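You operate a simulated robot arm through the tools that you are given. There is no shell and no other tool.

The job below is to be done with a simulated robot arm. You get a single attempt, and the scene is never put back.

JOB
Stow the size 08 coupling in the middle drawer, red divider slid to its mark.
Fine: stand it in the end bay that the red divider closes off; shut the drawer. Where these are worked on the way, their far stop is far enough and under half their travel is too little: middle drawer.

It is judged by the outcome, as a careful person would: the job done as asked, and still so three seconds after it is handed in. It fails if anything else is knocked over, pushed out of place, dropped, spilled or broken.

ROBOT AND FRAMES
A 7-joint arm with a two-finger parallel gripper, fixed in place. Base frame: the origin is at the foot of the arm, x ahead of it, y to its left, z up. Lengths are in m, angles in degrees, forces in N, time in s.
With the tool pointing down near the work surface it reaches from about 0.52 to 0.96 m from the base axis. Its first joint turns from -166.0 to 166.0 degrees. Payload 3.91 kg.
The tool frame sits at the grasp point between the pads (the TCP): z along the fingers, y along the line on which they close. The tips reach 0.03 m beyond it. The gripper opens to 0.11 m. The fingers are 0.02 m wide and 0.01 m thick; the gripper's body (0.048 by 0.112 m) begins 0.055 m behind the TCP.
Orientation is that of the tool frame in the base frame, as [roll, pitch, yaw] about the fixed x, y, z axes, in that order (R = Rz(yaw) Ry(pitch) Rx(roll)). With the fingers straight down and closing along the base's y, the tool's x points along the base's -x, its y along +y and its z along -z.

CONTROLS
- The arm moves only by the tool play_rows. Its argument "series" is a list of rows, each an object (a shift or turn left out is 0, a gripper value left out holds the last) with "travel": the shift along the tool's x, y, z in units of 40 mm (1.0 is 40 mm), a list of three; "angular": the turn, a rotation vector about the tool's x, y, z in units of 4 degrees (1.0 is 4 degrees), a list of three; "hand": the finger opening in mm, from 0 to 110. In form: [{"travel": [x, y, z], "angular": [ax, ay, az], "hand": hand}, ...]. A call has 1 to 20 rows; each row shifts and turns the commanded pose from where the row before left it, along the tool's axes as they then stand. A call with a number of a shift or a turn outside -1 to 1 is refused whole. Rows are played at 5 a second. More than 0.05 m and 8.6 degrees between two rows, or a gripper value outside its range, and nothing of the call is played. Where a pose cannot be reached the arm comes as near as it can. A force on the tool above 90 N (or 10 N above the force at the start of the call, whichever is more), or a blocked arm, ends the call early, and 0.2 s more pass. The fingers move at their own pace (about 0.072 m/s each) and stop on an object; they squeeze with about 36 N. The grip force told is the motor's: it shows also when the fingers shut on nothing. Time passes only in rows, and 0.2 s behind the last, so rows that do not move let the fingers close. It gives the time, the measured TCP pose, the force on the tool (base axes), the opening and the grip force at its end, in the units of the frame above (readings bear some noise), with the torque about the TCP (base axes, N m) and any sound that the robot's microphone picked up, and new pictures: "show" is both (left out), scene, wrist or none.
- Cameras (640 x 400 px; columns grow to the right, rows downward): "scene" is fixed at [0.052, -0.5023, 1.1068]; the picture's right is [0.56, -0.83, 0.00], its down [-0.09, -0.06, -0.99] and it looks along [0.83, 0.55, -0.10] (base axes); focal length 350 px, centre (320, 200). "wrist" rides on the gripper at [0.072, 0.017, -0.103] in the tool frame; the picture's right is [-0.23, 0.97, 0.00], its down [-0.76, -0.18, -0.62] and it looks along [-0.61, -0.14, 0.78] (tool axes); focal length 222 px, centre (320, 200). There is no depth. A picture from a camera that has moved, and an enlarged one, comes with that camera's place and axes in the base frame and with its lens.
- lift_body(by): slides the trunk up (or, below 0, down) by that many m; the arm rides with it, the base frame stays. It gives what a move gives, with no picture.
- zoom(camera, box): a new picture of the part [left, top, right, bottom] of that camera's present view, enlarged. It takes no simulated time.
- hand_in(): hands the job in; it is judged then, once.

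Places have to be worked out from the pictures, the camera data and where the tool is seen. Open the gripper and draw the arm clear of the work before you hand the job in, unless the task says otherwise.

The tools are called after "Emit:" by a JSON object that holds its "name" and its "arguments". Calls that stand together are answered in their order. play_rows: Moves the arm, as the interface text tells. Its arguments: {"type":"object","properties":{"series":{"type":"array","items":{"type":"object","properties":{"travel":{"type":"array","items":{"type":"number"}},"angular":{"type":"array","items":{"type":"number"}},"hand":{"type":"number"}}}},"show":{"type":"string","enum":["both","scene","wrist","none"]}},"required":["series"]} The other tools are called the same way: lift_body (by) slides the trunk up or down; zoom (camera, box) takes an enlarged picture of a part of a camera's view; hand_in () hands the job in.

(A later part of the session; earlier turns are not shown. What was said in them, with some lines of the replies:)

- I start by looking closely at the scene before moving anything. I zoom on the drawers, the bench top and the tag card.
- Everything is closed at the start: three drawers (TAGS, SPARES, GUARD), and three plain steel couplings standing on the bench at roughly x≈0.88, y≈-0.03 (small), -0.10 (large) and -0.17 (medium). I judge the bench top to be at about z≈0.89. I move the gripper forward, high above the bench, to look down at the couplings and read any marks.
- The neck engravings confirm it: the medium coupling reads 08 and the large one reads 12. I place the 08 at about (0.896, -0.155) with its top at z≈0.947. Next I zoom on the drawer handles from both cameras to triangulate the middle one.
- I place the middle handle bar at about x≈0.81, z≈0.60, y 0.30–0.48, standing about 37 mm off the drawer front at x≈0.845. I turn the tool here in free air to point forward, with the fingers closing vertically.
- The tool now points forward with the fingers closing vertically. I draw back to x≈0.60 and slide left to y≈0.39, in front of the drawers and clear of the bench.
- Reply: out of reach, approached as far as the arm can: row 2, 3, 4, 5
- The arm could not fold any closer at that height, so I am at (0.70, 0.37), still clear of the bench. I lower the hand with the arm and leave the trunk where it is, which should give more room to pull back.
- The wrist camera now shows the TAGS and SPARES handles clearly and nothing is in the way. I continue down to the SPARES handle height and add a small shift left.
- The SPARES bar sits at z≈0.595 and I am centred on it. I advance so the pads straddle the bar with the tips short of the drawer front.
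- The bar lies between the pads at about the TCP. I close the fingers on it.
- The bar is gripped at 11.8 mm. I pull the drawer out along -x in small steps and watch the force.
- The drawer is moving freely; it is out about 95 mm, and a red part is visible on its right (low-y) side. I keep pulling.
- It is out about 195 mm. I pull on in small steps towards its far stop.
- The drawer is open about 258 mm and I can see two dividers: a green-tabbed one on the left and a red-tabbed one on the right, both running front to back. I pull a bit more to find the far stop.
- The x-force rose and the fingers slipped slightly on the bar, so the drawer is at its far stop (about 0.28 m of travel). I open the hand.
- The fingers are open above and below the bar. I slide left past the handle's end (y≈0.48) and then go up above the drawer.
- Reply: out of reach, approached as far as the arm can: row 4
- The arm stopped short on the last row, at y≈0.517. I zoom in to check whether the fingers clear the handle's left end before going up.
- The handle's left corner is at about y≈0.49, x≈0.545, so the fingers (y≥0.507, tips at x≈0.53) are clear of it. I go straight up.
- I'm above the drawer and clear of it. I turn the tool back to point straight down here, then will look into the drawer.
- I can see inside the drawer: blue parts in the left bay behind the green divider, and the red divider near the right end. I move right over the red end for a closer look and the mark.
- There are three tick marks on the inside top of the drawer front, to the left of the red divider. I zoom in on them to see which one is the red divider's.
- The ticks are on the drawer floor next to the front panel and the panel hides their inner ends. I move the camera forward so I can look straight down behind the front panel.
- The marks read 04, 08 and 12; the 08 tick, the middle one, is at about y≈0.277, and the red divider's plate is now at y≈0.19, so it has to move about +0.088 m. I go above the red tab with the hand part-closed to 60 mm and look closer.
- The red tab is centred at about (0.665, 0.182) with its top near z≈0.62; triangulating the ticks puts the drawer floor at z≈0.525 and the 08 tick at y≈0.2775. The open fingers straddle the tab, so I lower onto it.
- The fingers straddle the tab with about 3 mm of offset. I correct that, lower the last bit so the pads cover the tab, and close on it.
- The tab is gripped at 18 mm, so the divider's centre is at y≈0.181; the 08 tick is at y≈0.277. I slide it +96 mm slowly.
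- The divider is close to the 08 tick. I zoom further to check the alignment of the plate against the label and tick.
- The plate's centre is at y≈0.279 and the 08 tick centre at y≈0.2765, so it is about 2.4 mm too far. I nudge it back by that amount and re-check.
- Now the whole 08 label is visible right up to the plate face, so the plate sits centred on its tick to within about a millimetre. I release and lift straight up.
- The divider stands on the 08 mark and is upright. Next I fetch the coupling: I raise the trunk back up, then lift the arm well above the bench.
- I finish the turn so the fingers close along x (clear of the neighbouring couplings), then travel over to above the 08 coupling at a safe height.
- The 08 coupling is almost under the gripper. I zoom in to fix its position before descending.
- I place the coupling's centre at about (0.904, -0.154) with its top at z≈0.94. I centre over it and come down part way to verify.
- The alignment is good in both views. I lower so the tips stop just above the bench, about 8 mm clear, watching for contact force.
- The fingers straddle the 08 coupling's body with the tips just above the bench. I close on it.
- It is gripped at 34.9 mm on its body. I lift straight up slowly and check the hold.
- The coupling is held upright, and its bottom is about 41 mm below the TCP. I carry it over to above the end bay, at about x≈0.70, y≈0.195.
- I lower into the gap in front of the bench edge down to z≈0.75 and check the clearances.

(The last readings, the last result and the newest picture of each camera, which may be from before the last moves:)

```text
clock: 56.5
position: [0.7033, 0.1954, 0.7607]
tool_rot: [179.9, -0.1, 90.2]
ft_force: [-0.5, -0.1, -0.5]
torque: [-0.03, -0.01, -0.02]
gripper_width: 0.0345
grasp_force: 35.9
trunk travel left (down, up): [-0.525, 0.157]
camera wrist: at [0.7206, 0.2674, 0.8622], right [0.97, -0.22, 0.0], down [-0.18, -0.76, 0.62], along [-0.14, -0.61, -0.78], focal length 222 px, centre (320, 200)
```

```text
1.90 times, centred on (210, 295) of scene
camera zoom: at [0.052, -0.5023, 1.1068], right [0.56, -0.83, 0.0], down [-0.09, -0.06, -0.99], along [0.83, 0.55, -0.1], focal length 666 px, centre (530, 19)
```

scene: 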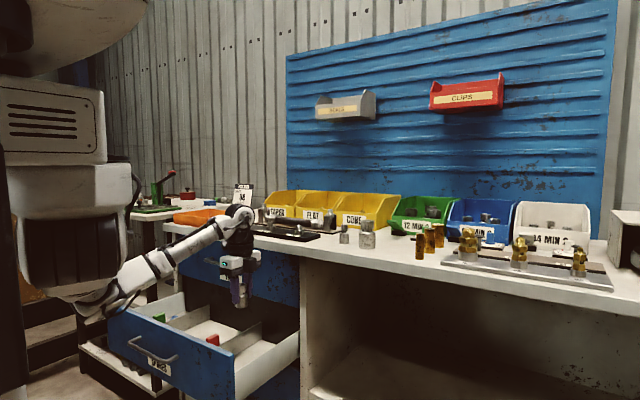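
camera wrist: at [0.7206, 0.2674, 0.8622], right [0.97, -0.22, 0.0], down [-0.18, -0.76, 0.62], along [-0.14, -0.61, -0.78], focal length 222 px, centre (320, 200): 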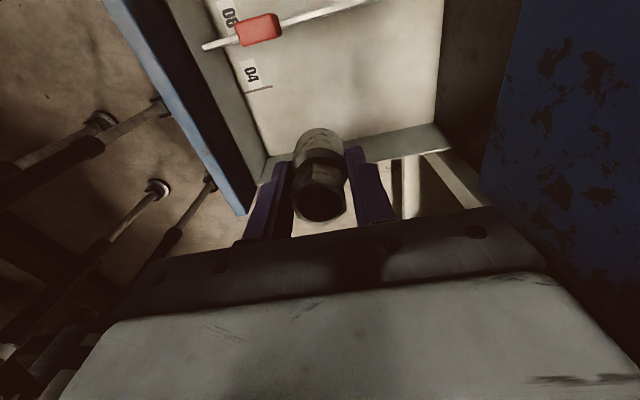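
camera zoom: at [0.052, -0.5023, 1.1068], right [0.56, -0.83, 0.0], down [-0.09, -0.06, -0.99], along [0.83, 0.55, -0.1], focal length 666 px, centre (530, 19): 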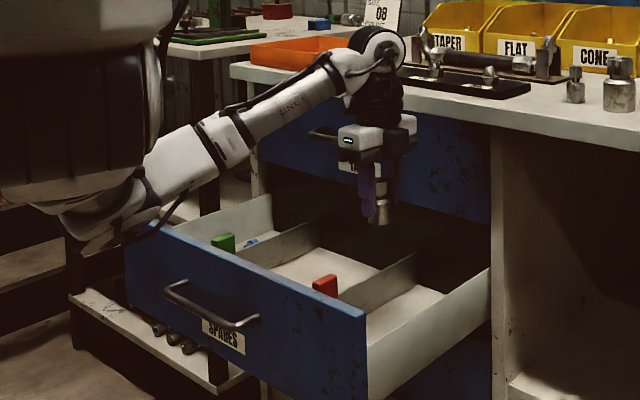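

The elbow and forearm are well above the drawer front, and the coupling is centred over the end bay between the side wall (y≈0.118) and the divider (y≈0.274). I lower it to just above the floor.

Emit:
{"name": "play_rows", "arguments": {"series": [{"travel": [0, 0, 1]}, {"travel": [0, 0, 1]}, {"travel": [0, 0, 1]}, {"travel": [0, 0, 0.8]}, {"travel": [0, 0, 0.6]}], "show": "both"}}

Emit:
{"name": "zoom", "arguments": {"camera": "scene", "box": [160, 270, 320, 400]}}

```text
clock: 57.7
position: [0.7029, 0.1933, 0.5838]
tool_rot: [-180.0, 0.0, 90.3]
ft_force: [0.0, -0.6, -1.0]
torque: [-0.02, -0.01, 0.01]
gripper_width: 0.0344
grasp_force: 35.8
trunk travel left (down, up): [-0.525, 0.157]
camera wrist: at [0.7198, 0.2661, 0.6851], right [0.97, -0.22, 0.0], down [-0.18, -0.76, 0.62], along [-0.14, -0.61, -0.78], focal length 222 px, centre (320, 200)
```

scene: 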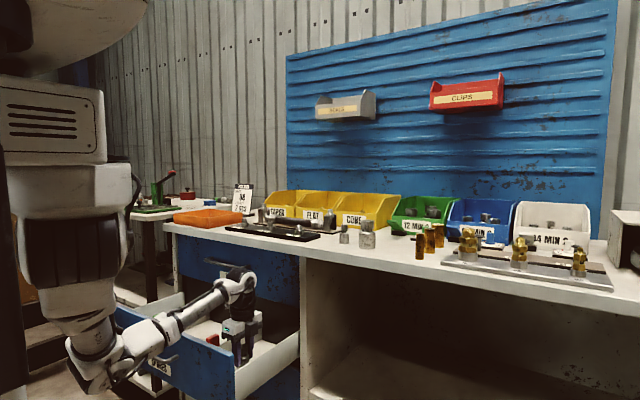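
wrist: 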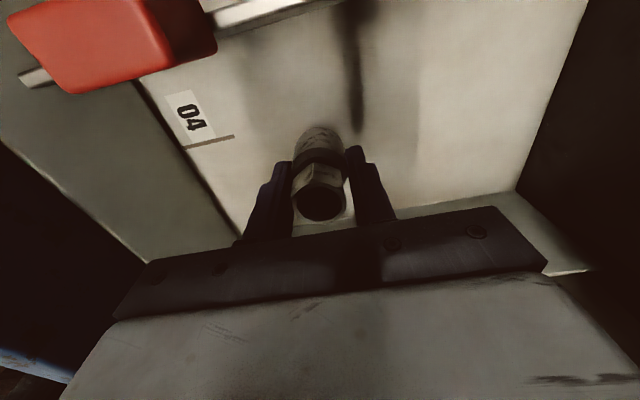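

```text
3.08 times, centred on (240, 335) of scene
camera zoom: at [0.052, -0.5023, 1.1068], right [0.56, -0.83, 0.0], down [-0.09, -0.06, -0.99], along [0.83, 0.55, -0.1], focal length 1076 px, centre (566, -215)
```

zoom: 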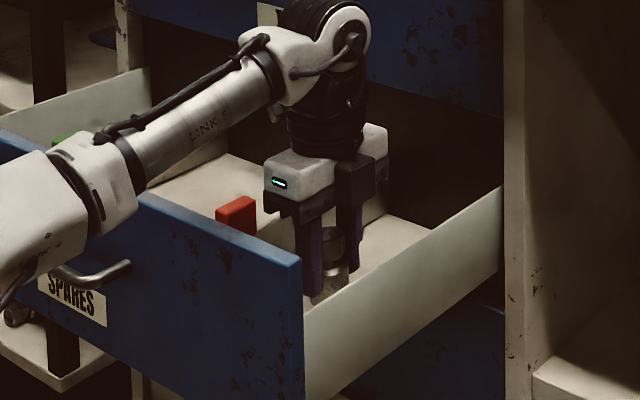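

The coupling is inside the bay, upright and clear of the walls. I lower the last centimetre or two in small steps, reading the force for floor contact.

Emit:
{"name": "play_rows", "arguments": {"series": [{"travel": [0, 0, 0.12]}, {"travel": [0, 0, 0.1]}, {"travel": [0, 0, 0.06]}, {"travel": [0, 0, 0]}], "show": "none"}}

```text
clock: 58.7
position: [0.7031, 0.1932, 0.5728]
tool_rot: [-180.0, 0.0, 90.2]
ft_force: [0.2, 0.3, -0.8]
torque: [0.02, 0.03, -0.01]
gripper_width: 0.0343
grasp_force: 35.7
trunk travel left (down, up): [-0.525, 0.157]
```

No contact yet at z≈0.573. I continue in 2 mm steps.

Emit:
{"name": "play_rows", "arguments": {"series": [{"travel": [0, 0, 0.05]}, {"travel": [0, 0, 0.05]}, {"travel": [0, 0, 0]}], "show": "none"}}

```text
clock: 59.5
position: [0.703, 0.195, 0.5712]
tool_rot: [179.9, -0.1, 90.2]
ft_force: [0.2, -2.2, 19.1]
torque: [-0.09, 0.24, -0.05]
gripper_width: 0.0344
grasp_force: 35.8
trunk travel left (down, up): [-0.525, 0.157]
```

Contact at z≈0.571 (19 N upward), so the coupling is standing on the floor. I ease off about 1.5 mm and look before releasing.

Emit:
{"name": "play_rows", "arguments": {"series": [{"travel": [0, 0, -0.035]}, {"travel": [0, 0, 0]}], "show": "both"}}

Emit:
{"name": "zoom", "arguments": {"camera": "wrist", "box": [220, 80, 420, 240]}}

Emit:
{"name": "zoom", "arguments": {"camera": "scene", "box": [200, 300, 310, 370]}}

```text
clock: 60.1
position: [0.7019, 0.1939, 0.5721]
tool_rot: [179.9, 0.1, 90.3]
ft_force: [4.9, 2.7, 12.0]
torque: [0.13, -0.13, -0.01]
gripper_width: 0.0342
grasp_force: 36.1
trunk travel left (down, up): [-0.525, 0.157]
camera wrist: at [0.7195, 0.2665, 0.6734], right [0.97, -0.22, 0.0], down [-0.18, -0.76, 0.62], along [-0.14, -0.61, -0.78], focal length 222 px, centre (320, 200)
```

scene: 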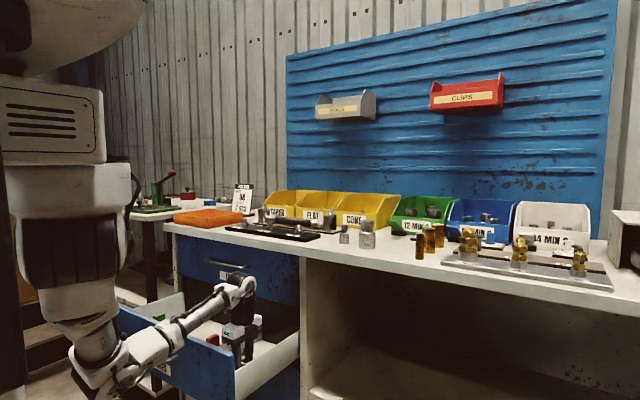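
wrist: 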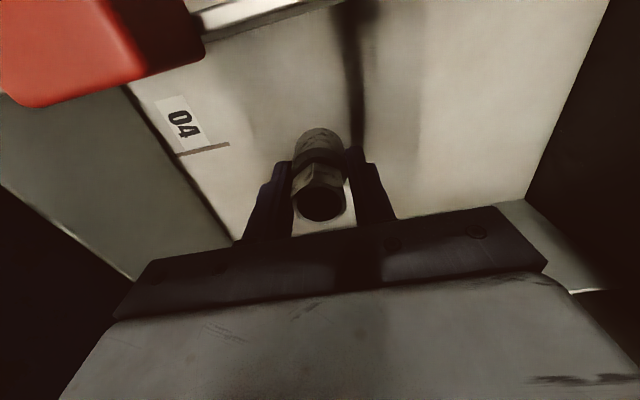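

```text
2.50 times, centred on (320, 160) of wrist
camera zoom: at [0.7195, 0.2665, 0.6734], right [0.97, -0.22, 0.0], down [-0.18, -0.76, 0.62], along [-0.14, -0.61, -0.78], focal length 555 px, centre (320, 300)
```

zoom: 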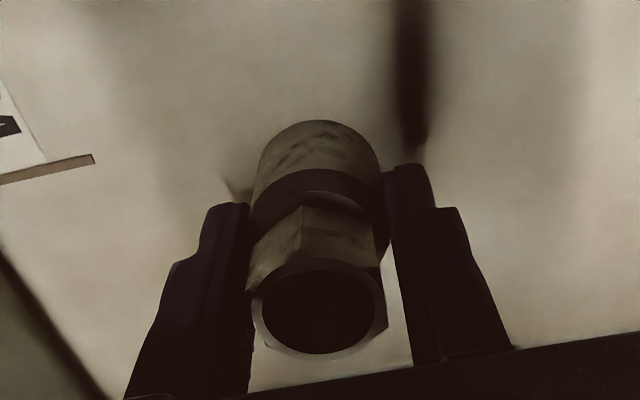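

```text
5.71 times, centred on (255, 335) of scene
camera zoom: at [0.052, -0.5023, 1.1068], right [0.56, -0.83, 0.0], down [-0.09, -0.06, -0.99], along [0.83, 0.55, -0.1], focal length 1998 px, centre (691, -571)
```

zoom: 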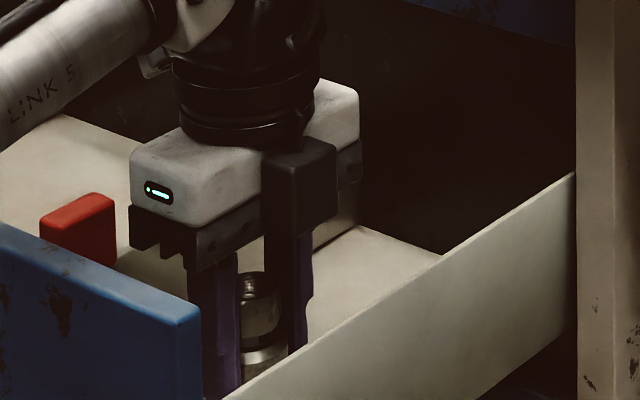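

It stands upright on the floor in the bay. I ease off a touch more and open the fingers.

Emit:
{"name": "play_rows", "arguments": {"series": [{"travel": [0, 0, -0.02]}, {"hand": 45}, {"hand": 62}, {"hand": 62}, {"hand": 62}], "show": "wrist"}}

Emit:
{"name": "zoom", "arguments": {"camera": "wrist", "box": [220, 80, 420, 240]}}

```text
clock: 61.3
position: [0.7019, 0.1934, 0.5729]
tool_rot: [-180.0, 0.0, 90.1]
ft_force: [-0.2, 0.3, -0.7]
torque: [-0.01, -0.01, 0.02]
gripper_width: 0.0619
grasp_force: 0.0
trunk travel left (down, up): [-0.525, 0.157]
camera wrist: at [0.7195, 0.2661, 0.6734], right [0.97, -0.22, 0.0], down [-0.18, -0.76, 0.62], along [-0.14, -0.61, -0.78], focal length 222 px, centre (320, 200)
```

wrist: 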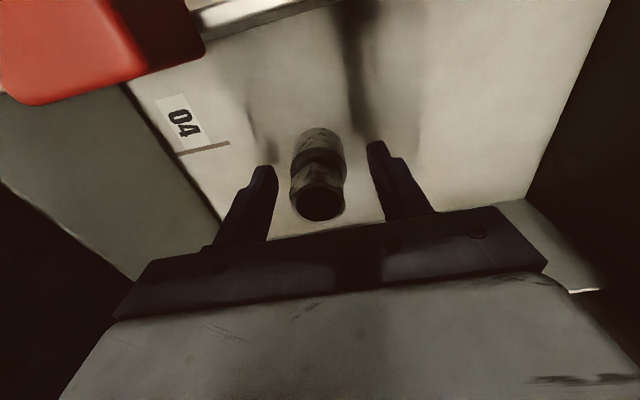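

```text
2.50 times, centred on (320, 160) of wrist
camera zoom: at [0.7195, 0.2661, 0.6734], right [0.97, -0.22, 0.0], down [-0.18, -0.76, 0.62], along [-0.14, -0.61, -0.78], focal length 555 px, centre (320, 300)
```

zoom: 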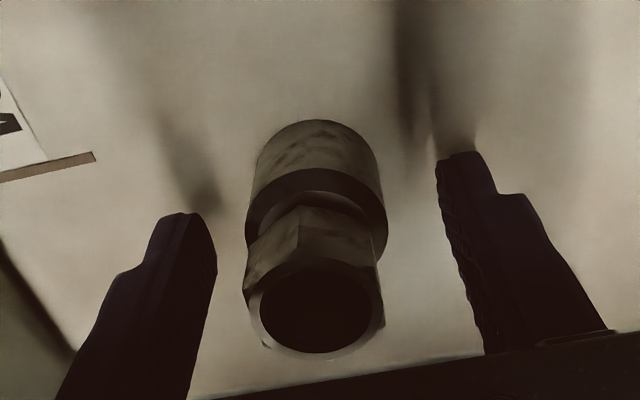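

The coupling is released and standing on its own. I rise straight up clear of the drawer.

Emit:
{"name": "play_rows", "arguments": {"series": [{"travel": [0, 0, -0.4]}, {"travel": [0, 0, -0.8]}, {"travel": [0, 0, -1]}, {"travel": [0, 0, -1]}, {"travel": [0, 0, -1]}, {"travel": [0, 0, -1]}, {"travel": [0, 0, -1]}], "show": "both"}}

Emit:
{"name": "zoom", "arguments": {"camera": "wrist", "box": [180, 0, 460, 200]}}

Emit:
{"name": "zoom", "arguments": {"camera": "scene", "box": [100, 260, 320, 400]}}

```text
clock: 62.9
position: [0.7028, 0.1933, 0.8194]
tool_rot: [-180.0, -0.1, 90.1]
ft_force: [-0.1, 0.3, -0.3]
torque: [-0.01, 0.0, -0.02]
gripper_width: 0.0619
grasp_force: 0.2
trunk travel left (down, up): [-0.525, 0.157]
camera wrist: at [0.72, 0.2663, 0.9213], right [0.97, -0.22, 0.0], down [-0.17, -0.76, 0.62], along [-0.14, -0.61, -0.78], focal length 222 px, centre (320, 200)
```

scene: 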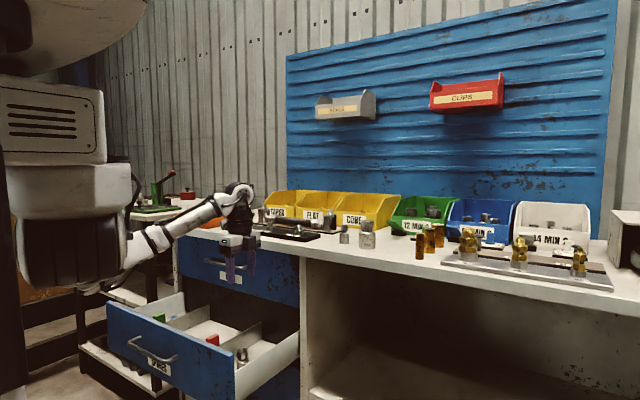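
wrist: 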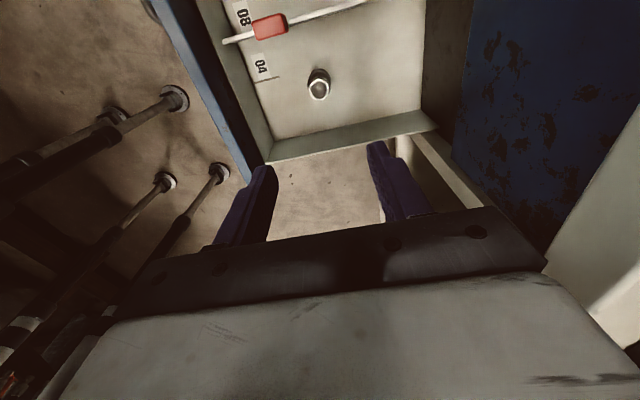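

```text
2.00 times, centred on (320, 100) of wrist
camera zoom: at [0.72, 0.2663, 0.9213], right [0.97, -0.22, 0.0], down [-0.17, -0.76, 0.62], along [-0.14, -0.61, -0.78], focal length 444 px, centre (320, 400)
```

zoom: 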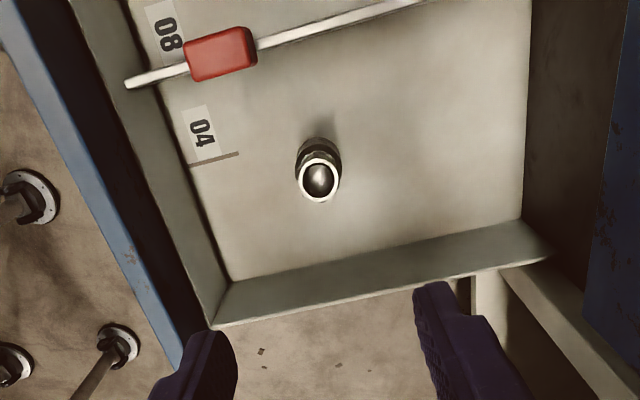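

```text
2.86 times, centred on (210, 330) of scene
camera zoom: at [0.052, -0.5023, 1.1068], right [0.56, -0.83, 0.0], down [-0.09, -0.06, -0.99], along [0.83, 0.55, -0.1], focal length 999 px, centre (634, -171)
```

zoom: 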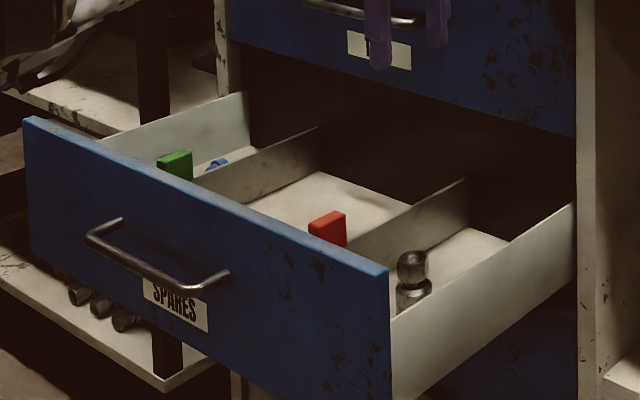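

The 08 coupling stands upright in the end bay, closed off by the red divider on its 08 mark, and nothing else in the drawer has moved. Now I go up and left to prepare the closing push.

Emit:
{"name": "play_rows", "arguments": {"series": [{"travel": [0, 0, -1]}, {"travel": [0, 0, -1]}, {"travel": [0.8, -0.45, -0.2]}, {"travel": [0.8, -0.45, -0.2]}, {"travel": [0.8, -0.45, -0.2]}, {"travel": [0.8, -0.45, -0.2]}, {"travel": [0.85, -0.45, -0.2]}, {"travel": [0.85, -0.25, -0.2], "hand": 0}], "show": "scene"}}

```text
clock: 64.7
position: [0.6017, 0.3908, 0.9462]
tool_rot: [-180.0, -0.1, 90.2]
ft_force: [-0.4, 0.2, -0.5]
torque: [-0.03, 0.0, 0.0]
gripper_width: 0.0064
grasp_force: 0.0
trunk travel left (down, up): [-0.525, 0.157]
```

scene: 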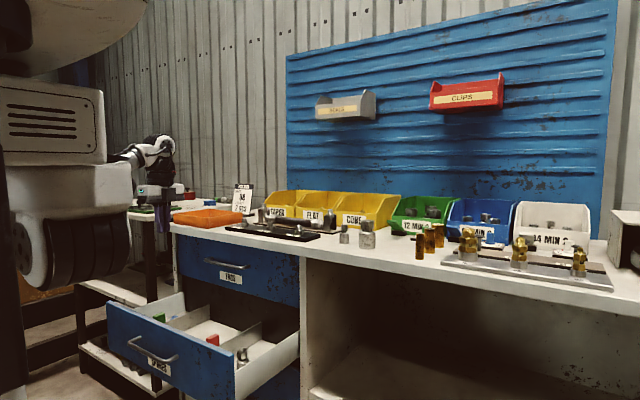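

I turn the tool forward again here in free air, TCP staying at about (0.60, 0.39, 0.95), well above the drawer.

Emit:
{"name": "play_rows", "arguments": {"series": [{"angular": [-1, 0, 0]}, {"angular": [-1, 0, 0]}, {"angular": [-1, 0, 0]}, {"angular": [-1, 0, 0]}, {"angular": [-1, 0, 0]}, {"angular": [-1, 0, 0]}, {"angular": [-1, 0, 0]}, {"angular": [-1, 0, 0]}, {"angular": [-1, 0, 0]}, {"angular": [-1, 0, 0]}, {"angular": [-1, 0, 0]}, {"angular": [-1, 0, 0]}, {"angular": [-1, 0, 0]}, {"angular": [-1, 0, 0]}, {"angular": [-1, 0, 0]}, {"angular": [-1, 0, 0]}, {"angular": [-1, 0, 0]}, {"angular": [-1, 0, 0]}], "show": "both"}}

```text
clock: 68.5
position: [0.6024, 0.3893, 0.9483]
tool_rot: [107.8, 0.0, 90.2]
ft_force: [0.5, 0.1, 0.4]
torque: [-0.01, 0.03, 0.02]
gripper_width: 0.0002
grasp_force: 36.1
trunk travel left (down, up): [-0.525, 0.157]
camera wrist: at [0.5094, 0.4616, 0.9942], right [0.3, -0.23, 0.93], down [-0.64, -0.76, 0.02], along [0.7, -0.6, -0.38], focal length 222 px, centre (320, 200)
```

scene: 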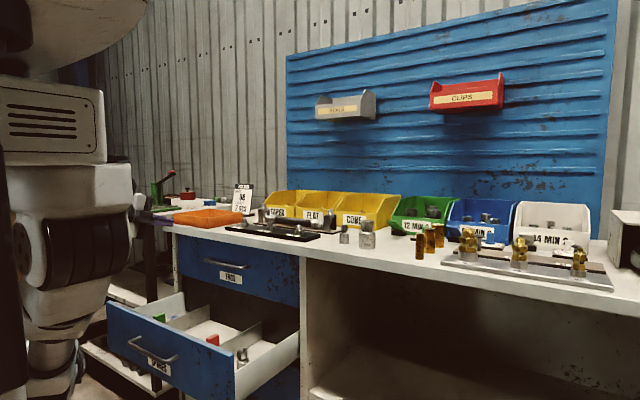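
wrist: 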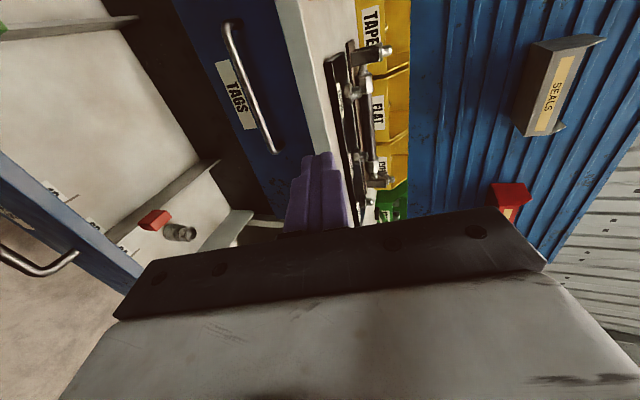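

I finish the turn (the last 18°) and then draw back to x≈0.53 while still high.

Emit:
{"name": "play_rows", "arguments": {"series": [{"angular": [-1, 0, 0]}, {"angular": [-1, 0, 0]}, {"angular": [-1, 0, 0]}, {"angular": [-1, 0, 0]}, {"angular": [-0.45, 0, 0]}, {"travel": [0, 0, -0.6]}, {"travel": [0, 0, -0.6]}, {"travel": [0, 0, -0.6]}], "show": "scene"}}

```text
clock: 70.3
position: [0.5312, 0.3909, 0.948]
tool_rot: [90.1, 0.0, 90.2]
ft_force: [0.5, 0.6, 0.2]
torque: [-0.02, 0.0, 0.0]
gripper_width: 0.0
grasp_force: 36.2
trunk travel left (down, up): [-0.525, 0.157]
```

scene: 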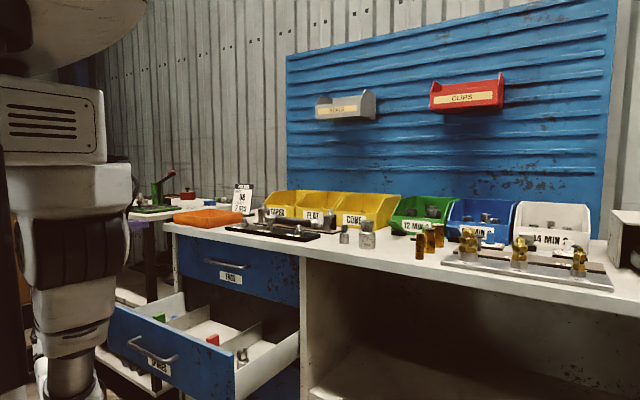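

The tips (x≈0.56) are in front of the drawer front at x≈0.58. I lower the trunk 0.1 m, as in the earlier pull posture, then bring the closed fingers down to just above the handle bar.

Emit:
{"name": "lift_body", "arguments": {"by": -0.1}}

Emit:
{"name": "play_rows", "arguments": {"series": [{"travel": [0, -0.8, 0]}, {"travel": [0, -0.8, 0]}, {"travel": [0, -0.8, 0]}], "show": "both"}}

```text
clock: 71.6
position: [0.5306, 0.3901, 0.8477]
tool_rot: [90.2, 0.0, 90.2]
ft_force: [0.3, -1.6, 0.9]
torque: [0.0, 0.03, 0.01]
gripper_width: 0.0001
grasp_force: 36.0
trunk travel left (down, up): [-0.425, 0.257]
```

```text
clock: 72.4
position: [0.5299, 0.3907, 0.7517]
tool_rot: [90.1, 0.0, 90.2]
ft_force: [1.1, 0.5, -1.0]
torque: [0.02, 0.02, -0.01]
gripper_width: 0.0001
grasp_force: 36.7
trunk travel left (down, up): [-0.425, 0.257]
camera wrist: at [0.4267, 0.4618, 0.7675], right [0.0, -0.23, 0.97], down [-0.62, -0.76, -0.18], along [0.78, -0.6, -0.14], focal length 222 px, centre (320, 200)
```

scene: 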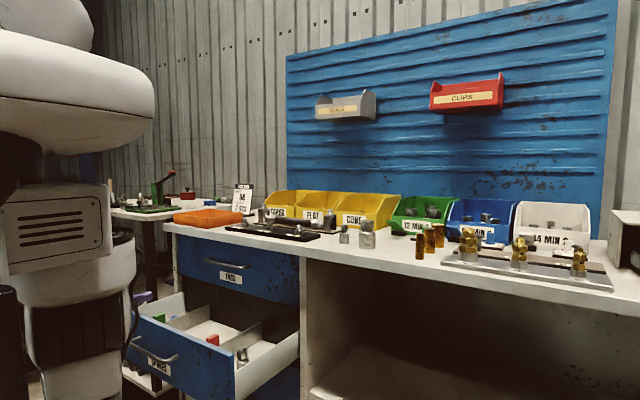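
wrist: 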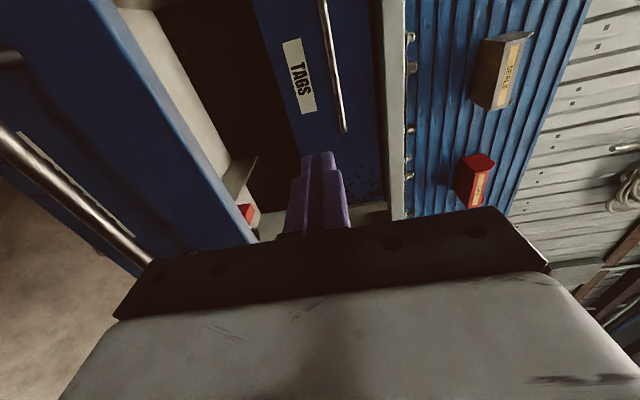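

Before descending further I check the front panel's exact position in the wrist view.

Emit:
{"name": "zoom", "arguments": {"camera": "wrist", "box": [0, 0, 340, 260]}}

Emit:
{"name": "zoom", "arguments": {"camera": "scene", "box": [100, 270, 260, 380]}}

```text
1.54 times, centred on (170, 130) of wrist
camera zoom: at [0.4267, 0.4618, 0.7675], right [0.0, -0.23, 0.97], down [-0.62, -0.76, -0.18], along [0.78, -0.6, -0.14], focal length 342 px, centre (551, 308)
```

zoom: 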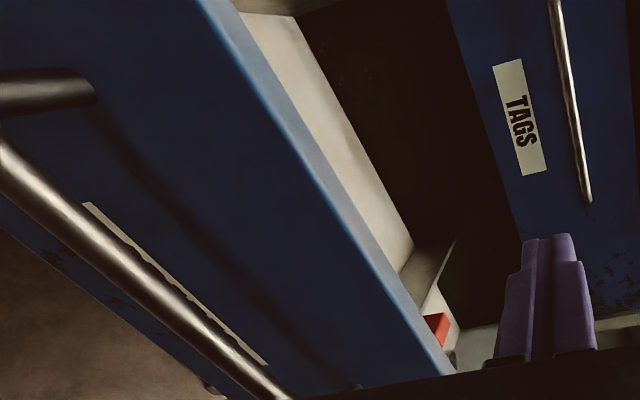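

```text
3.64 times, centred on (180, 325) of scene
camera zoom: at [0.052, -0.5023, 1.1068], right [0.56, -0.83, 0.0], down [-0.09, -0.06, -0.99], along [0.83, 0.55, -0.1], focal length 1272 px, centre (829, -254)
```

zoom: 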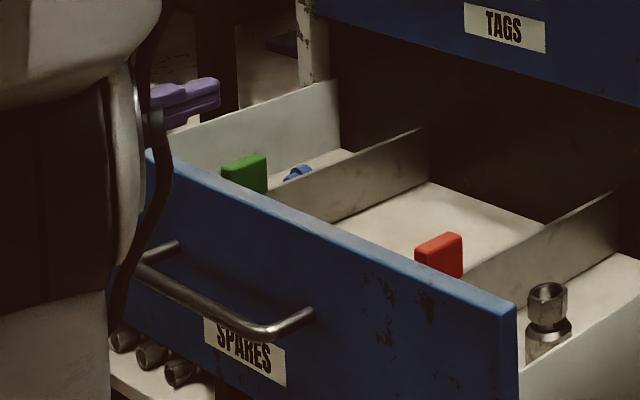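

The panel's outer face is at x≈0.575 and the bar at x≈0.54, z≈0.595. I lower the closed fingers to z≈0.636, between the bar and the panel's top edge.

Emit:
{"name": "play_rows", "arguments": {"series": [{"travel": [0, -0.95, 0]}, {"travel": [0, -0.95, 0]}, {"travel": [0, -0.95, 0]}, {"travel": [0, 0, 0]}], "show": "both"}}

Emit:
{"name": "zoom", "arguments": {"camera": "wrist", "box": [160, 80, 440, 260]}}

```text
clock: 73.4
position: [0.53, 0.3898, 0.6394]
tool_rot: [90.1, 0.0, 90.1]
ft_force: [-0.1, -0.9, 0.5]
torque: [0.0, -0.01, 0.02]
gripper_width: 0.0001
grasp_force: 35.8
trunk travel left (down, up): [-0.425, 0.257]
camera wrist: at [0.4277, 0.4625, 0.6544], right [0.0, -0.23, 0.97], down [-0.62, -0.76, -0.18], along [0.78, -0.6, -0.14], focal length 222 px, centre (320, 200)
```

scene: 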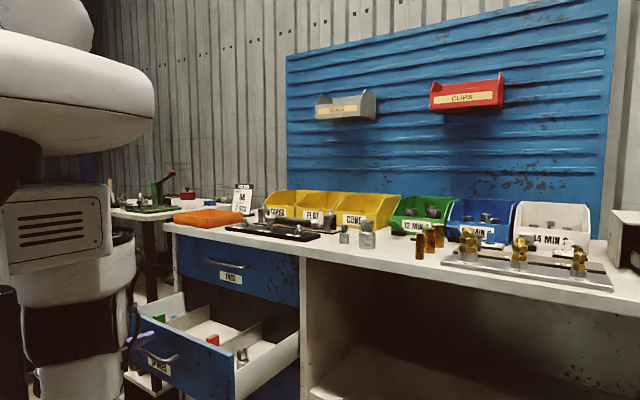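
wrist: 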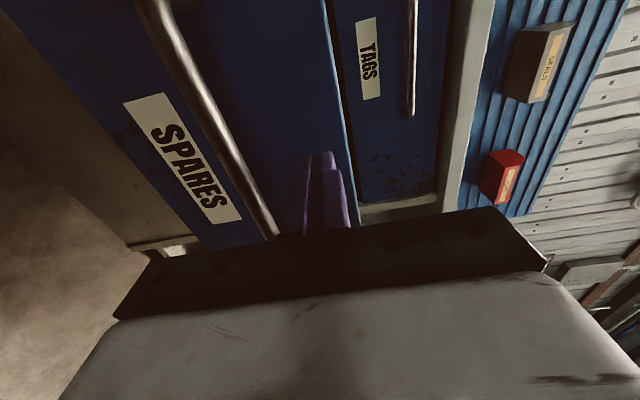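

```text
2.22 times, centred on (300, 170) of wrist
camera zoom: at [0.4277, 0.4625, 0.6544], right [0.0, -0.23, 0.97], down [-0.62, -0.76, -0.18], along [0.78, -0.6, -0.14], focal length 494 px, centre (364, 267)
```

zoom: 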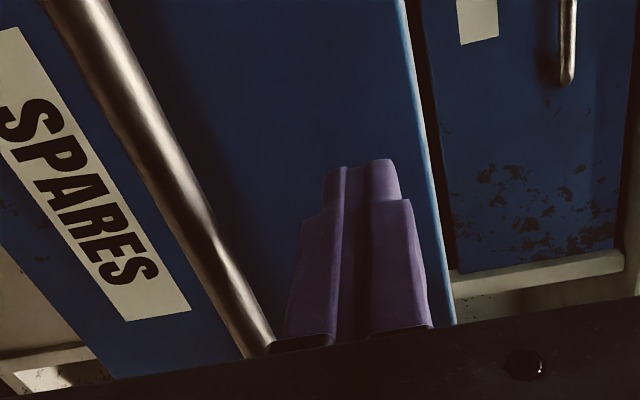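

The fingertips face the blue panel between the bar and its top edge. I push the drawer in gently, about 50 mm/s.

Emit:
{"name": "play_rows", "arguments": {"series": [{"travel": [0, -0.08, 0.12]}, {"travel": [0, 0, 0.12]}, {"travel": [0, 0, 0.12]}, {"travel": [0, 0, 0.15]}, {"travel": [0, 0, 0.2]}, {"travel": [0, 0, 0.25]}, {"travel": [0, 0, 0.25]}, {"travel": [0, 0, 0.25]}, {"travel": [0, 0, 0.25]}, {"travel": [0, 0, 0.25]}], "show": "both"}}

Emit:
{"name": "zoom", "arguments": {"camera": "scene", "box": [120, 260, 310, 400]}}

```text
clock: 75.6
position: [0.6106, 0.39, 0.6356]
tool_rot: [90.2, 0.0, 90.2]
ft_force: [-0.1, 0.3, -0.4]
torque: [0.03, -0.01, 0.01]
gripper_width: 0.0003
grasp_force: 36.2
trunk travel left (down, up): [-0.425, 0.257]
camera wrist: at [0.5063, 0.463, 0.6509], right [0.0, -0.23, 0.97], down [-0.62, -0.76, -0.17], along [0.78, -0.6, -0.14], focal length 222 px, centre (320, 200)
```

scene: 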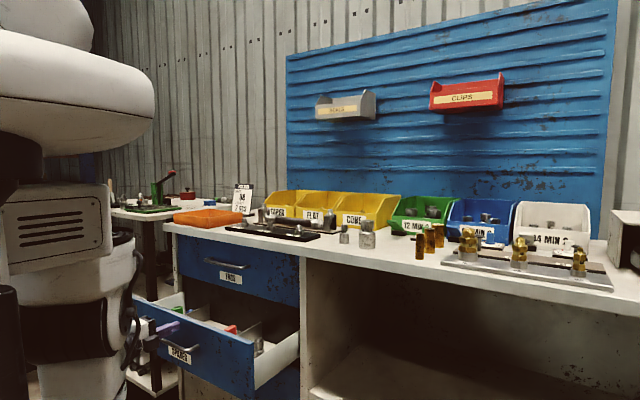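
wrist: 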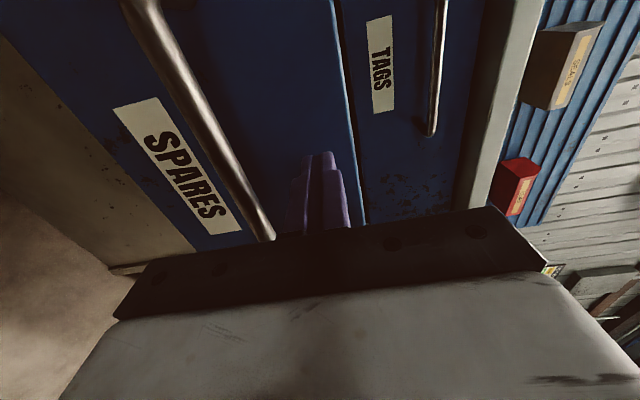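

```text
2.86 times, centred on (215, 330) of scene
camera zoom: at [0.052, -0.5023, 1.1068], right [0.56, -0.83, 0.0], down [-0.09, -0.06, -0.99], along [0.83, 0.55, -0.1], focal length 999 px, centre (620, -171)
```

zoom: 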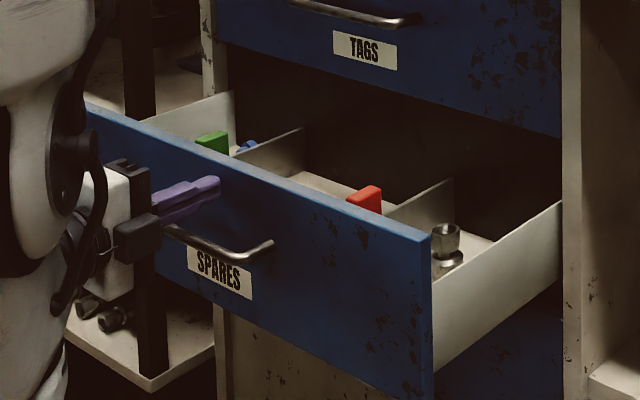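

The drawer is sliding in smoothly and the coupling is still upright. I continue pushing at the same gentle pace.

Emit:
{"name": "play_rows", "arguments": {"series": [{"travel": [0, 0, 0.15]}, {"travel": [0, 0, 0.2]}, {"travel": [0, 0, 0.25]}, {"travel": [0, 0, 0.25]}, {"travel": [0, 0, 0.25]}, {"travel": [0, 0, 0.25]}, {"travel": [0, 0, 0.25]}, {"travel": [0, 0, 0.25]}, {"travel": [0, 0, 0.25]}, {"travel": [0, 0, 0.25]}, {"travel": [0, 0, 0.25]}, {"travel": [0, 0, 0.25]}], "show": "both"}}

Emit:
{"name": "zoom", "arguments": {"camera": "scene", "box": [120, 260, 310, 400]}}

```text
clock: 78.2
position: [0.7225, 0.3892, 0.6326]
tool_rot: [90.2, 0.0, 90.2]
ft_force: [0.0, 0.3, 0.1]
torque: [0.01, -0.03, -0.02]
gripper_width: 0.0001
grasp_force: 36.0
trunk travel left (down, up): [-0.425, 0.257]
camera wrist: at [0.6196, 0.4614, 0.6492], right [0.0, -0.23, 0.97], down [-0.62, -0.76, -0.17], along [0.78, -0.6, -0.14], focal length 222 px, centre (320, 200)
```

scene: 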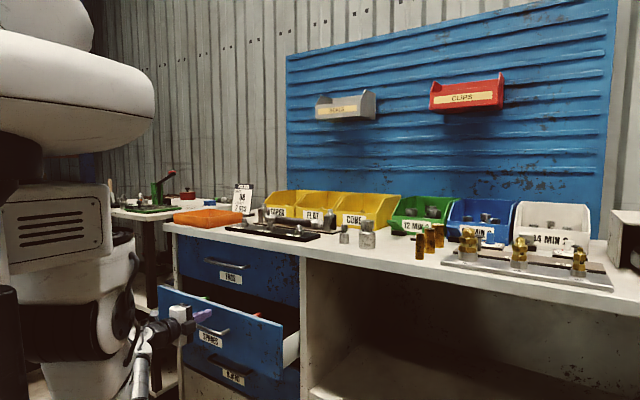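
wrist: 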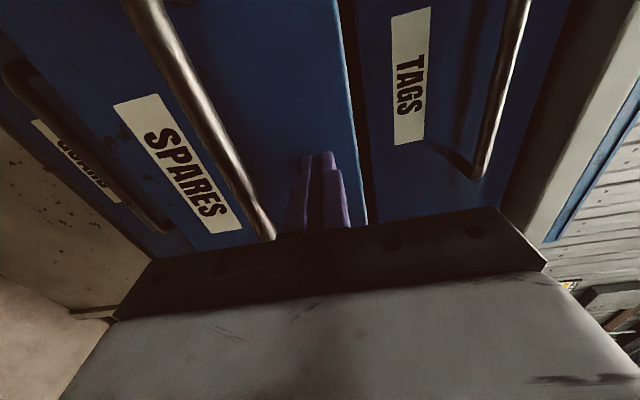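

```text
2.86 times, centred on (215, 330) of scene
camera zoom: at [0.052, -0.5023, 1.1068], right [0.56, -0.83, 0.0], down [-0.09, -0.06, -0.99], along [0.83, 0.55, -0.1], focal length 999 px, centre (620, -171)
```

zoom: 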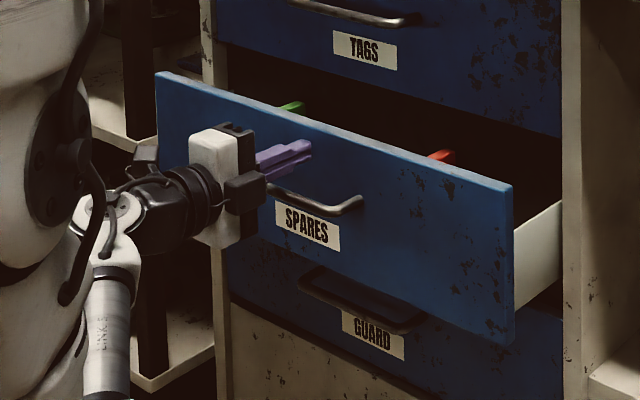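

About 9 cm remain, and the TAGS handle is well above the gripper. I push on, slowing near the end.

Emit:
{"name": "play_rows", "arguments": {"series": [{"travel": [0, 0.05, 0.15]}, {"travel": [0, 0, 0.2]}, {"travel": [0, 0, 0.25]}, {"travel": [0, 0, 0.25]}, {"travel": [0, 0, 0.25]}, {"travel": [0, 0, 0.25]}, {"travel": [0, 0, 0.2]}, {"travel": [0, 0, 0.15]}, {"travel": [0, 0, 0.15]}, {"travel": [0, 0, 0.1]}], "show": "both"}}

Emit:
{"name": "zoom", "arguments": {"camera": "scene", "box": [150, 250, 310, 380]}}

```text
clock: 80.4
position: [0.8013, 0.3904, 0.6365]
tool_rot: [90.1, 0.0, 90.2]
ft_force: [-1.1, -0.6, 0.5]
torque: [-0.02, 0.01, -0.01]
gripper_width: 0.0
grasp_force: 36.1
trunk travel left (down, up): [-0.425, 0.257]
camera wrist: at [0.6973, 0.4636, 0.652], right [0.0, -0.23, 0.97], down [-0.62, -0.76, -0.18], along [0.78, -0.6, -0.14], focal length 222 px, centre (320, 200)
```

scene: 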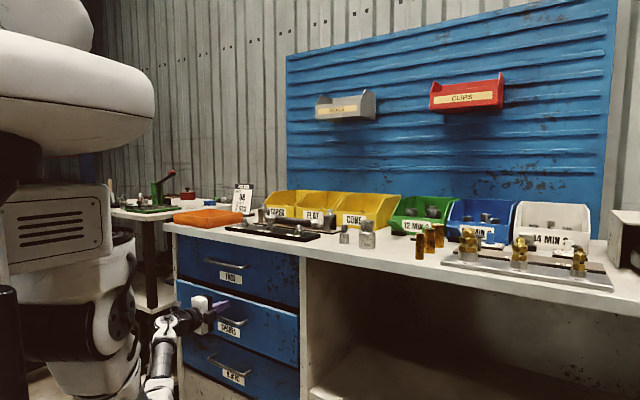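
wrist: 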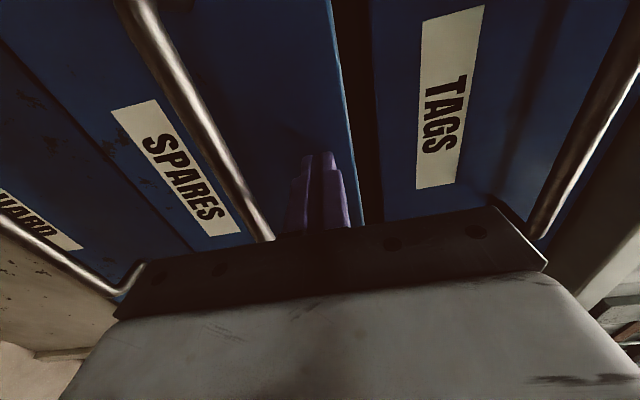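

```text
3.08 times, centred on (230, 315) of scene
camera zoom: at [0.052, -0.5023, 1.1068], right [0.56, -0.83, 0.0], down [-0.09, -0.06, -0.99], along [0.83, 0.55, -0.1], focal length 1076 px, centre (597, -154)
```

zoom: 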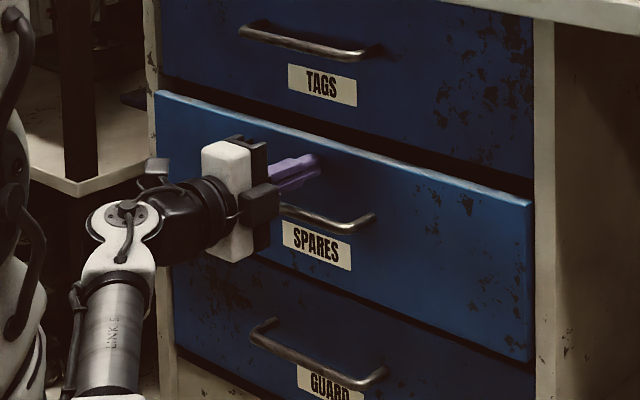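

There are still about 15 mm to go. I push on in 4 mm steps until the stop shows in the force.

Emit:
{"name": "play_rows", "arguments": {"series": [{"travel": [0, 0, 0.1]}, {"travel": [0, 0, 0.1]}, {"travel": [0, 0, 0.1]}, {"travel": [0, 0, 0]}], "show": "wrist"}}

Emit:
{"name": "zoom", "arguments": {"camera": "scene", "box": [150, 250, 310, 380]}}

```text
clock: 81.4
position: [0.813, 0.3918, 0.6362]
tool_rot: [90.2, 0.0, 90.2]
ft_force: [-1.0, -1.0, -0.2]
torque: [0.0, -0.01, -0.02]
gripper_width: 0.0001
grasp_force: 36.3
trunk travel left (down, up): [-0.425, 0.257]
camera wrist: at [0.7102, 0.4633, 0.651], right [0.0, -0.23, 0.97], down [-0.62, -0.76, -0.18], along [0.78, -0.6, -0.14], focal length 222 px, centre (320, 200)
```

wrist: 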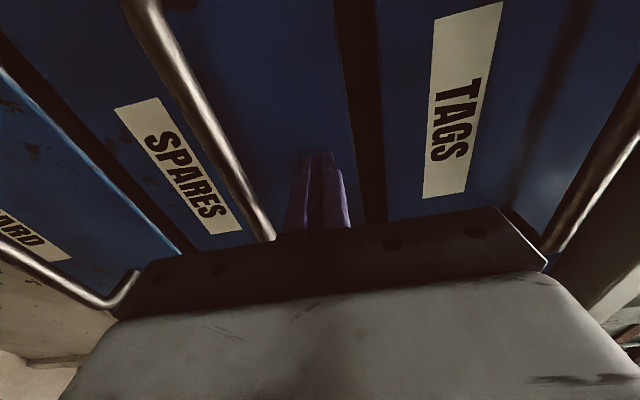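

```text
3.08 times, centred on (230, 315) of scene
camera zoom: at [0.052, -0.5023, 1.1068], right [0.56, -0.83, 0.0], down [-0.09, -0.06, -0.99], along [0.83, 0.55, -0.1], focal length 1076 px, centre (597, -154)
```

zoom: 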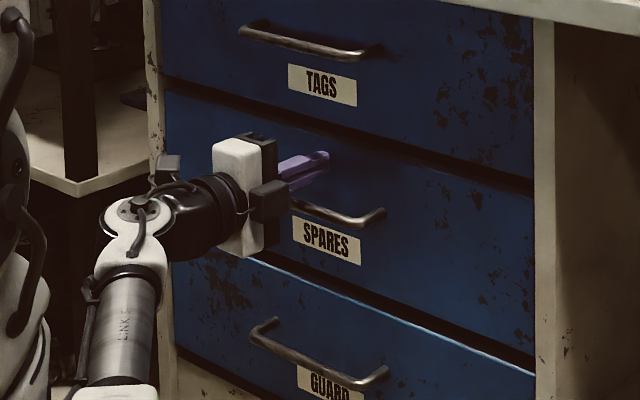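

It looks nearly flush now. I continue in 2 mm steps to be sure it is against the stop.

Emit:
{"name": "play_rows", "arguments": {"series": [{"travel": [0, 0, 0.05]}, {"travel": [0, 0, 0.05]}, {"travel": [0, 0, 0]}], "show": "none"}}

```text
clock: 82.2
position: [0.8153, 0.3903, 0.6351]
tool_rot: [90.1, 0.0, 90.1]
ft_force: [-40.0, -15.3, -0.1]
torque: [0.19, -0.04, -0.84]
gripper_width: 0.0002
grasp_force: 35.5
trunk travel left (down, up): [-0.425, 0.257]
```

The x force went to 40 N, so the drawer is hard against its stop, shut. I back straight off.

Emit:
{"name": "play_rows", "arguments": {"series": [{"travel": [0, 0, -0.1]}, {"travel": [0, 0, -0.3]}, {"travel": [0, 0, -0.7]}, {"travel": [0, 0, -0.8]}, {"travel": [0, 0, -0.8]}], "show": "both"}}

Emit:
{"name": "zoom", "arguments": {"camera": "scene", "box": [150, 220, 310, 380]}}

```text
clock: 83.4
position: [0.7065, 0.3905, 0.6341]
tool_rot: [90.2, 0.1, 90.1]
ft_force: [-0.8, -0.9, 0.2]
torque: [-0.04, -0.02, -0.03]
gripper_width: 0.0
grasp_force: 36.0
trunk travel left (down, up): [-0.425, 0.257]
camera wrist: at [0.6042, 0.4631, 0.6504], right [0.0, -0.23, 0.97], down [-0.62, -0.76, -0.18], along [0.78, -0.6, -0.14], focal length 222 px, centre (320, 200)
```

scene: 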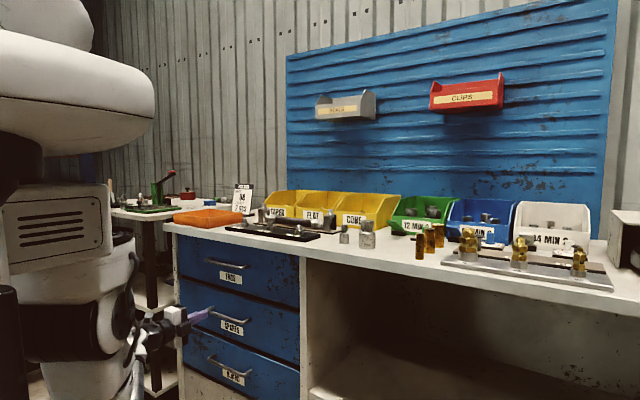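
wrist: 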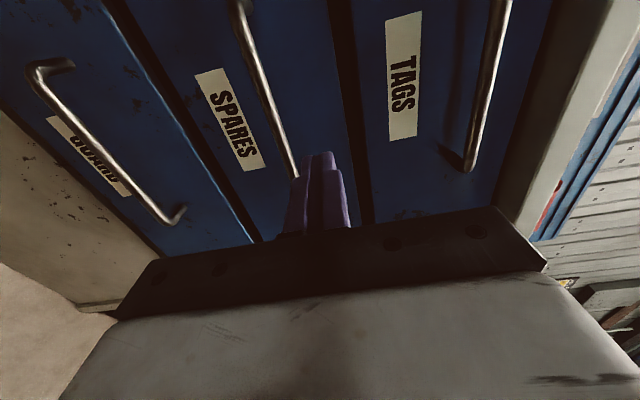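

```text
2.50 times, centred on (230, 300) of scene
camera zoom: at [0.052, -0.5023, 1.1068], right [0.56, -0.83, 0.0], down [-0.09, -0.06, -0.99], along [0.83, 0.55, -0.1], focal length 874 px, centre (545, -50)
```

zoom: 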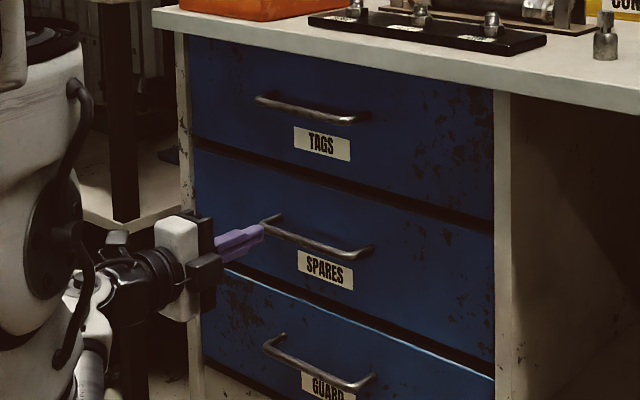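

The SPARES drawer is flush with the others, just as at the start. I open the gripper and lift the arm away, clear of the bench.

Emit:
{"name": "play_rows", "arguments": {"series": [{"travel": [0, 0, -0.8], "hand": 80}, {"travel": [0, 1, 0]}, {"travel": [0, 1, 0]}, {"travel": [0, 1, 0]}, {"travel": [0, 1, 0]}, {"travel": [0, 1, 0]}, {"travel": [0, 1, 0]}, {"travel": [0, 1, 0]}, {"travel": [0, 1, 0]}], "show": "both"}}

Emit:
{"name": "lift_body", "arguments": {"by": 0.15}}

Emit:
{"name": "zoom", "arguments": {"camera": "scene", "box": [150, 180, 640, 400]}}

```text
clock: 85.4
position: [0.6779, 0.3896, 0.9578]
tool_rot: [90.2, -0.1, 90.2]
ft_force: [0.0, -1.5, 0.0]
torque: [-0.02, -0.03, 0.01]
gripper_width: 0.08
grasp_force: 0.0
trunk travel left (down, up): [-0.425, 0.257]
camera wrist: at [0.5753, 0.4628, 0.9738], right [0.0, -0.23, 0.97], down [-0.62, -0.76, -0.17], along [0.78, -0.6, -0.14], focal length 222 px, centre (320, 200)
```

scene: 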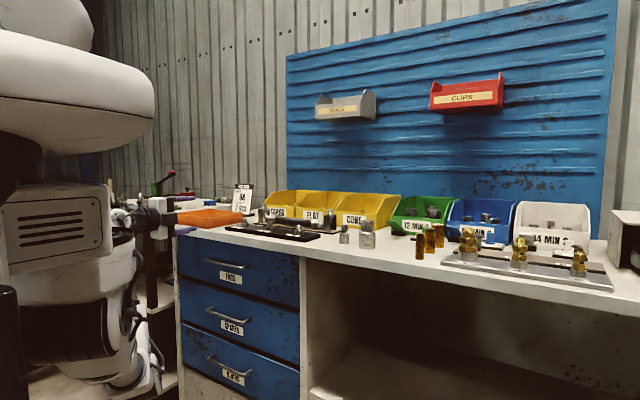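
wrist: 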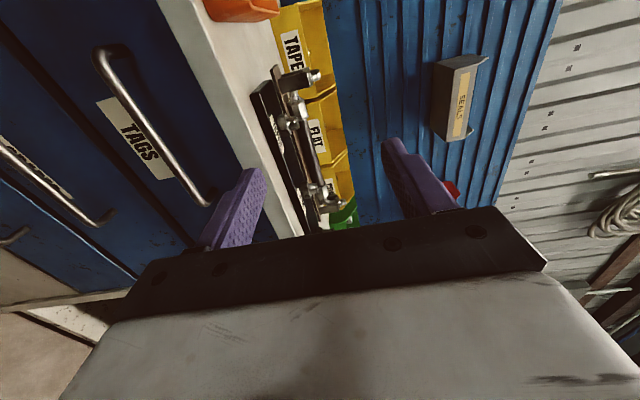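

```text
clock: 87.2
position: [0.6775, 0.3905, 1.1083]
tool_rot: [90.1, -0.1, 90.2]
ft_force: [0.2, -0.3, 0.0]
torque: [-0.02, 0.02, -0.03]
gripper_width: 0.08
grasp_force: 0.0
trunk travel left (down, up): [-0.575, 0.107]
```

```text
1.31 times, centred on (395, 290) of scene
camera zoom: at [0.052, -0.5023, 1.1068], right [0.56, -0.83, 0.0], down [-0.09, -0.06, -0.99], along [0.83, 0.55, -0.1], focal length 457 px, centre (222, 82)
```

zoom: 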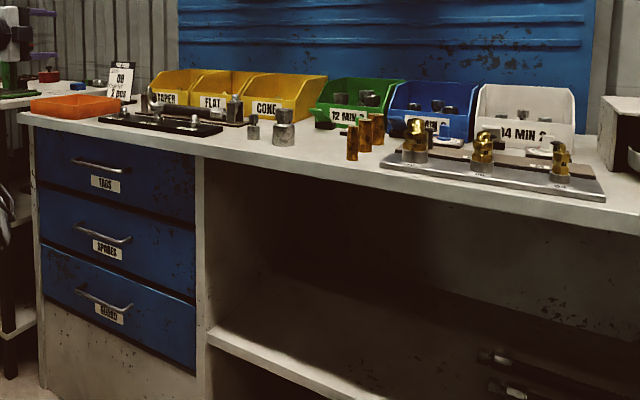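

All three drawers are shut and flush, and the other bench items look unmoved. The coupling was upright in its bay when I last saw it, with the drawer part shut, and the rest of the push was just as gentle. The gripper is open and the arm is clear, so I hand in.

Emit:
{"name": "hand_in", "arguments": {}}

```text
The job is handed in.
```

I stood the size 08 coupling in the right-hand end bay of the middle drawer (SPARES), slid the red divider to its 08 mark, and shut the drawer.

- **Coupling:** I picked the one engraved 08. It was upright in its bay the last time I could see it, with the drawer about a quarter shut. I pushed the rest of the way at the same gentle pace and did not reopen the drawer to check.
- **Divider:** It sits centred on the 08 mark to within about a millimetre.
- **Drawer:** I opened it to its far stop to work. I then closed it until it pressed hard against its stop, and it looks flush with the other two.
- **Everything else:** Nothing else on the bench looked moved or knocked over. The gripper is open and the arm is clear.
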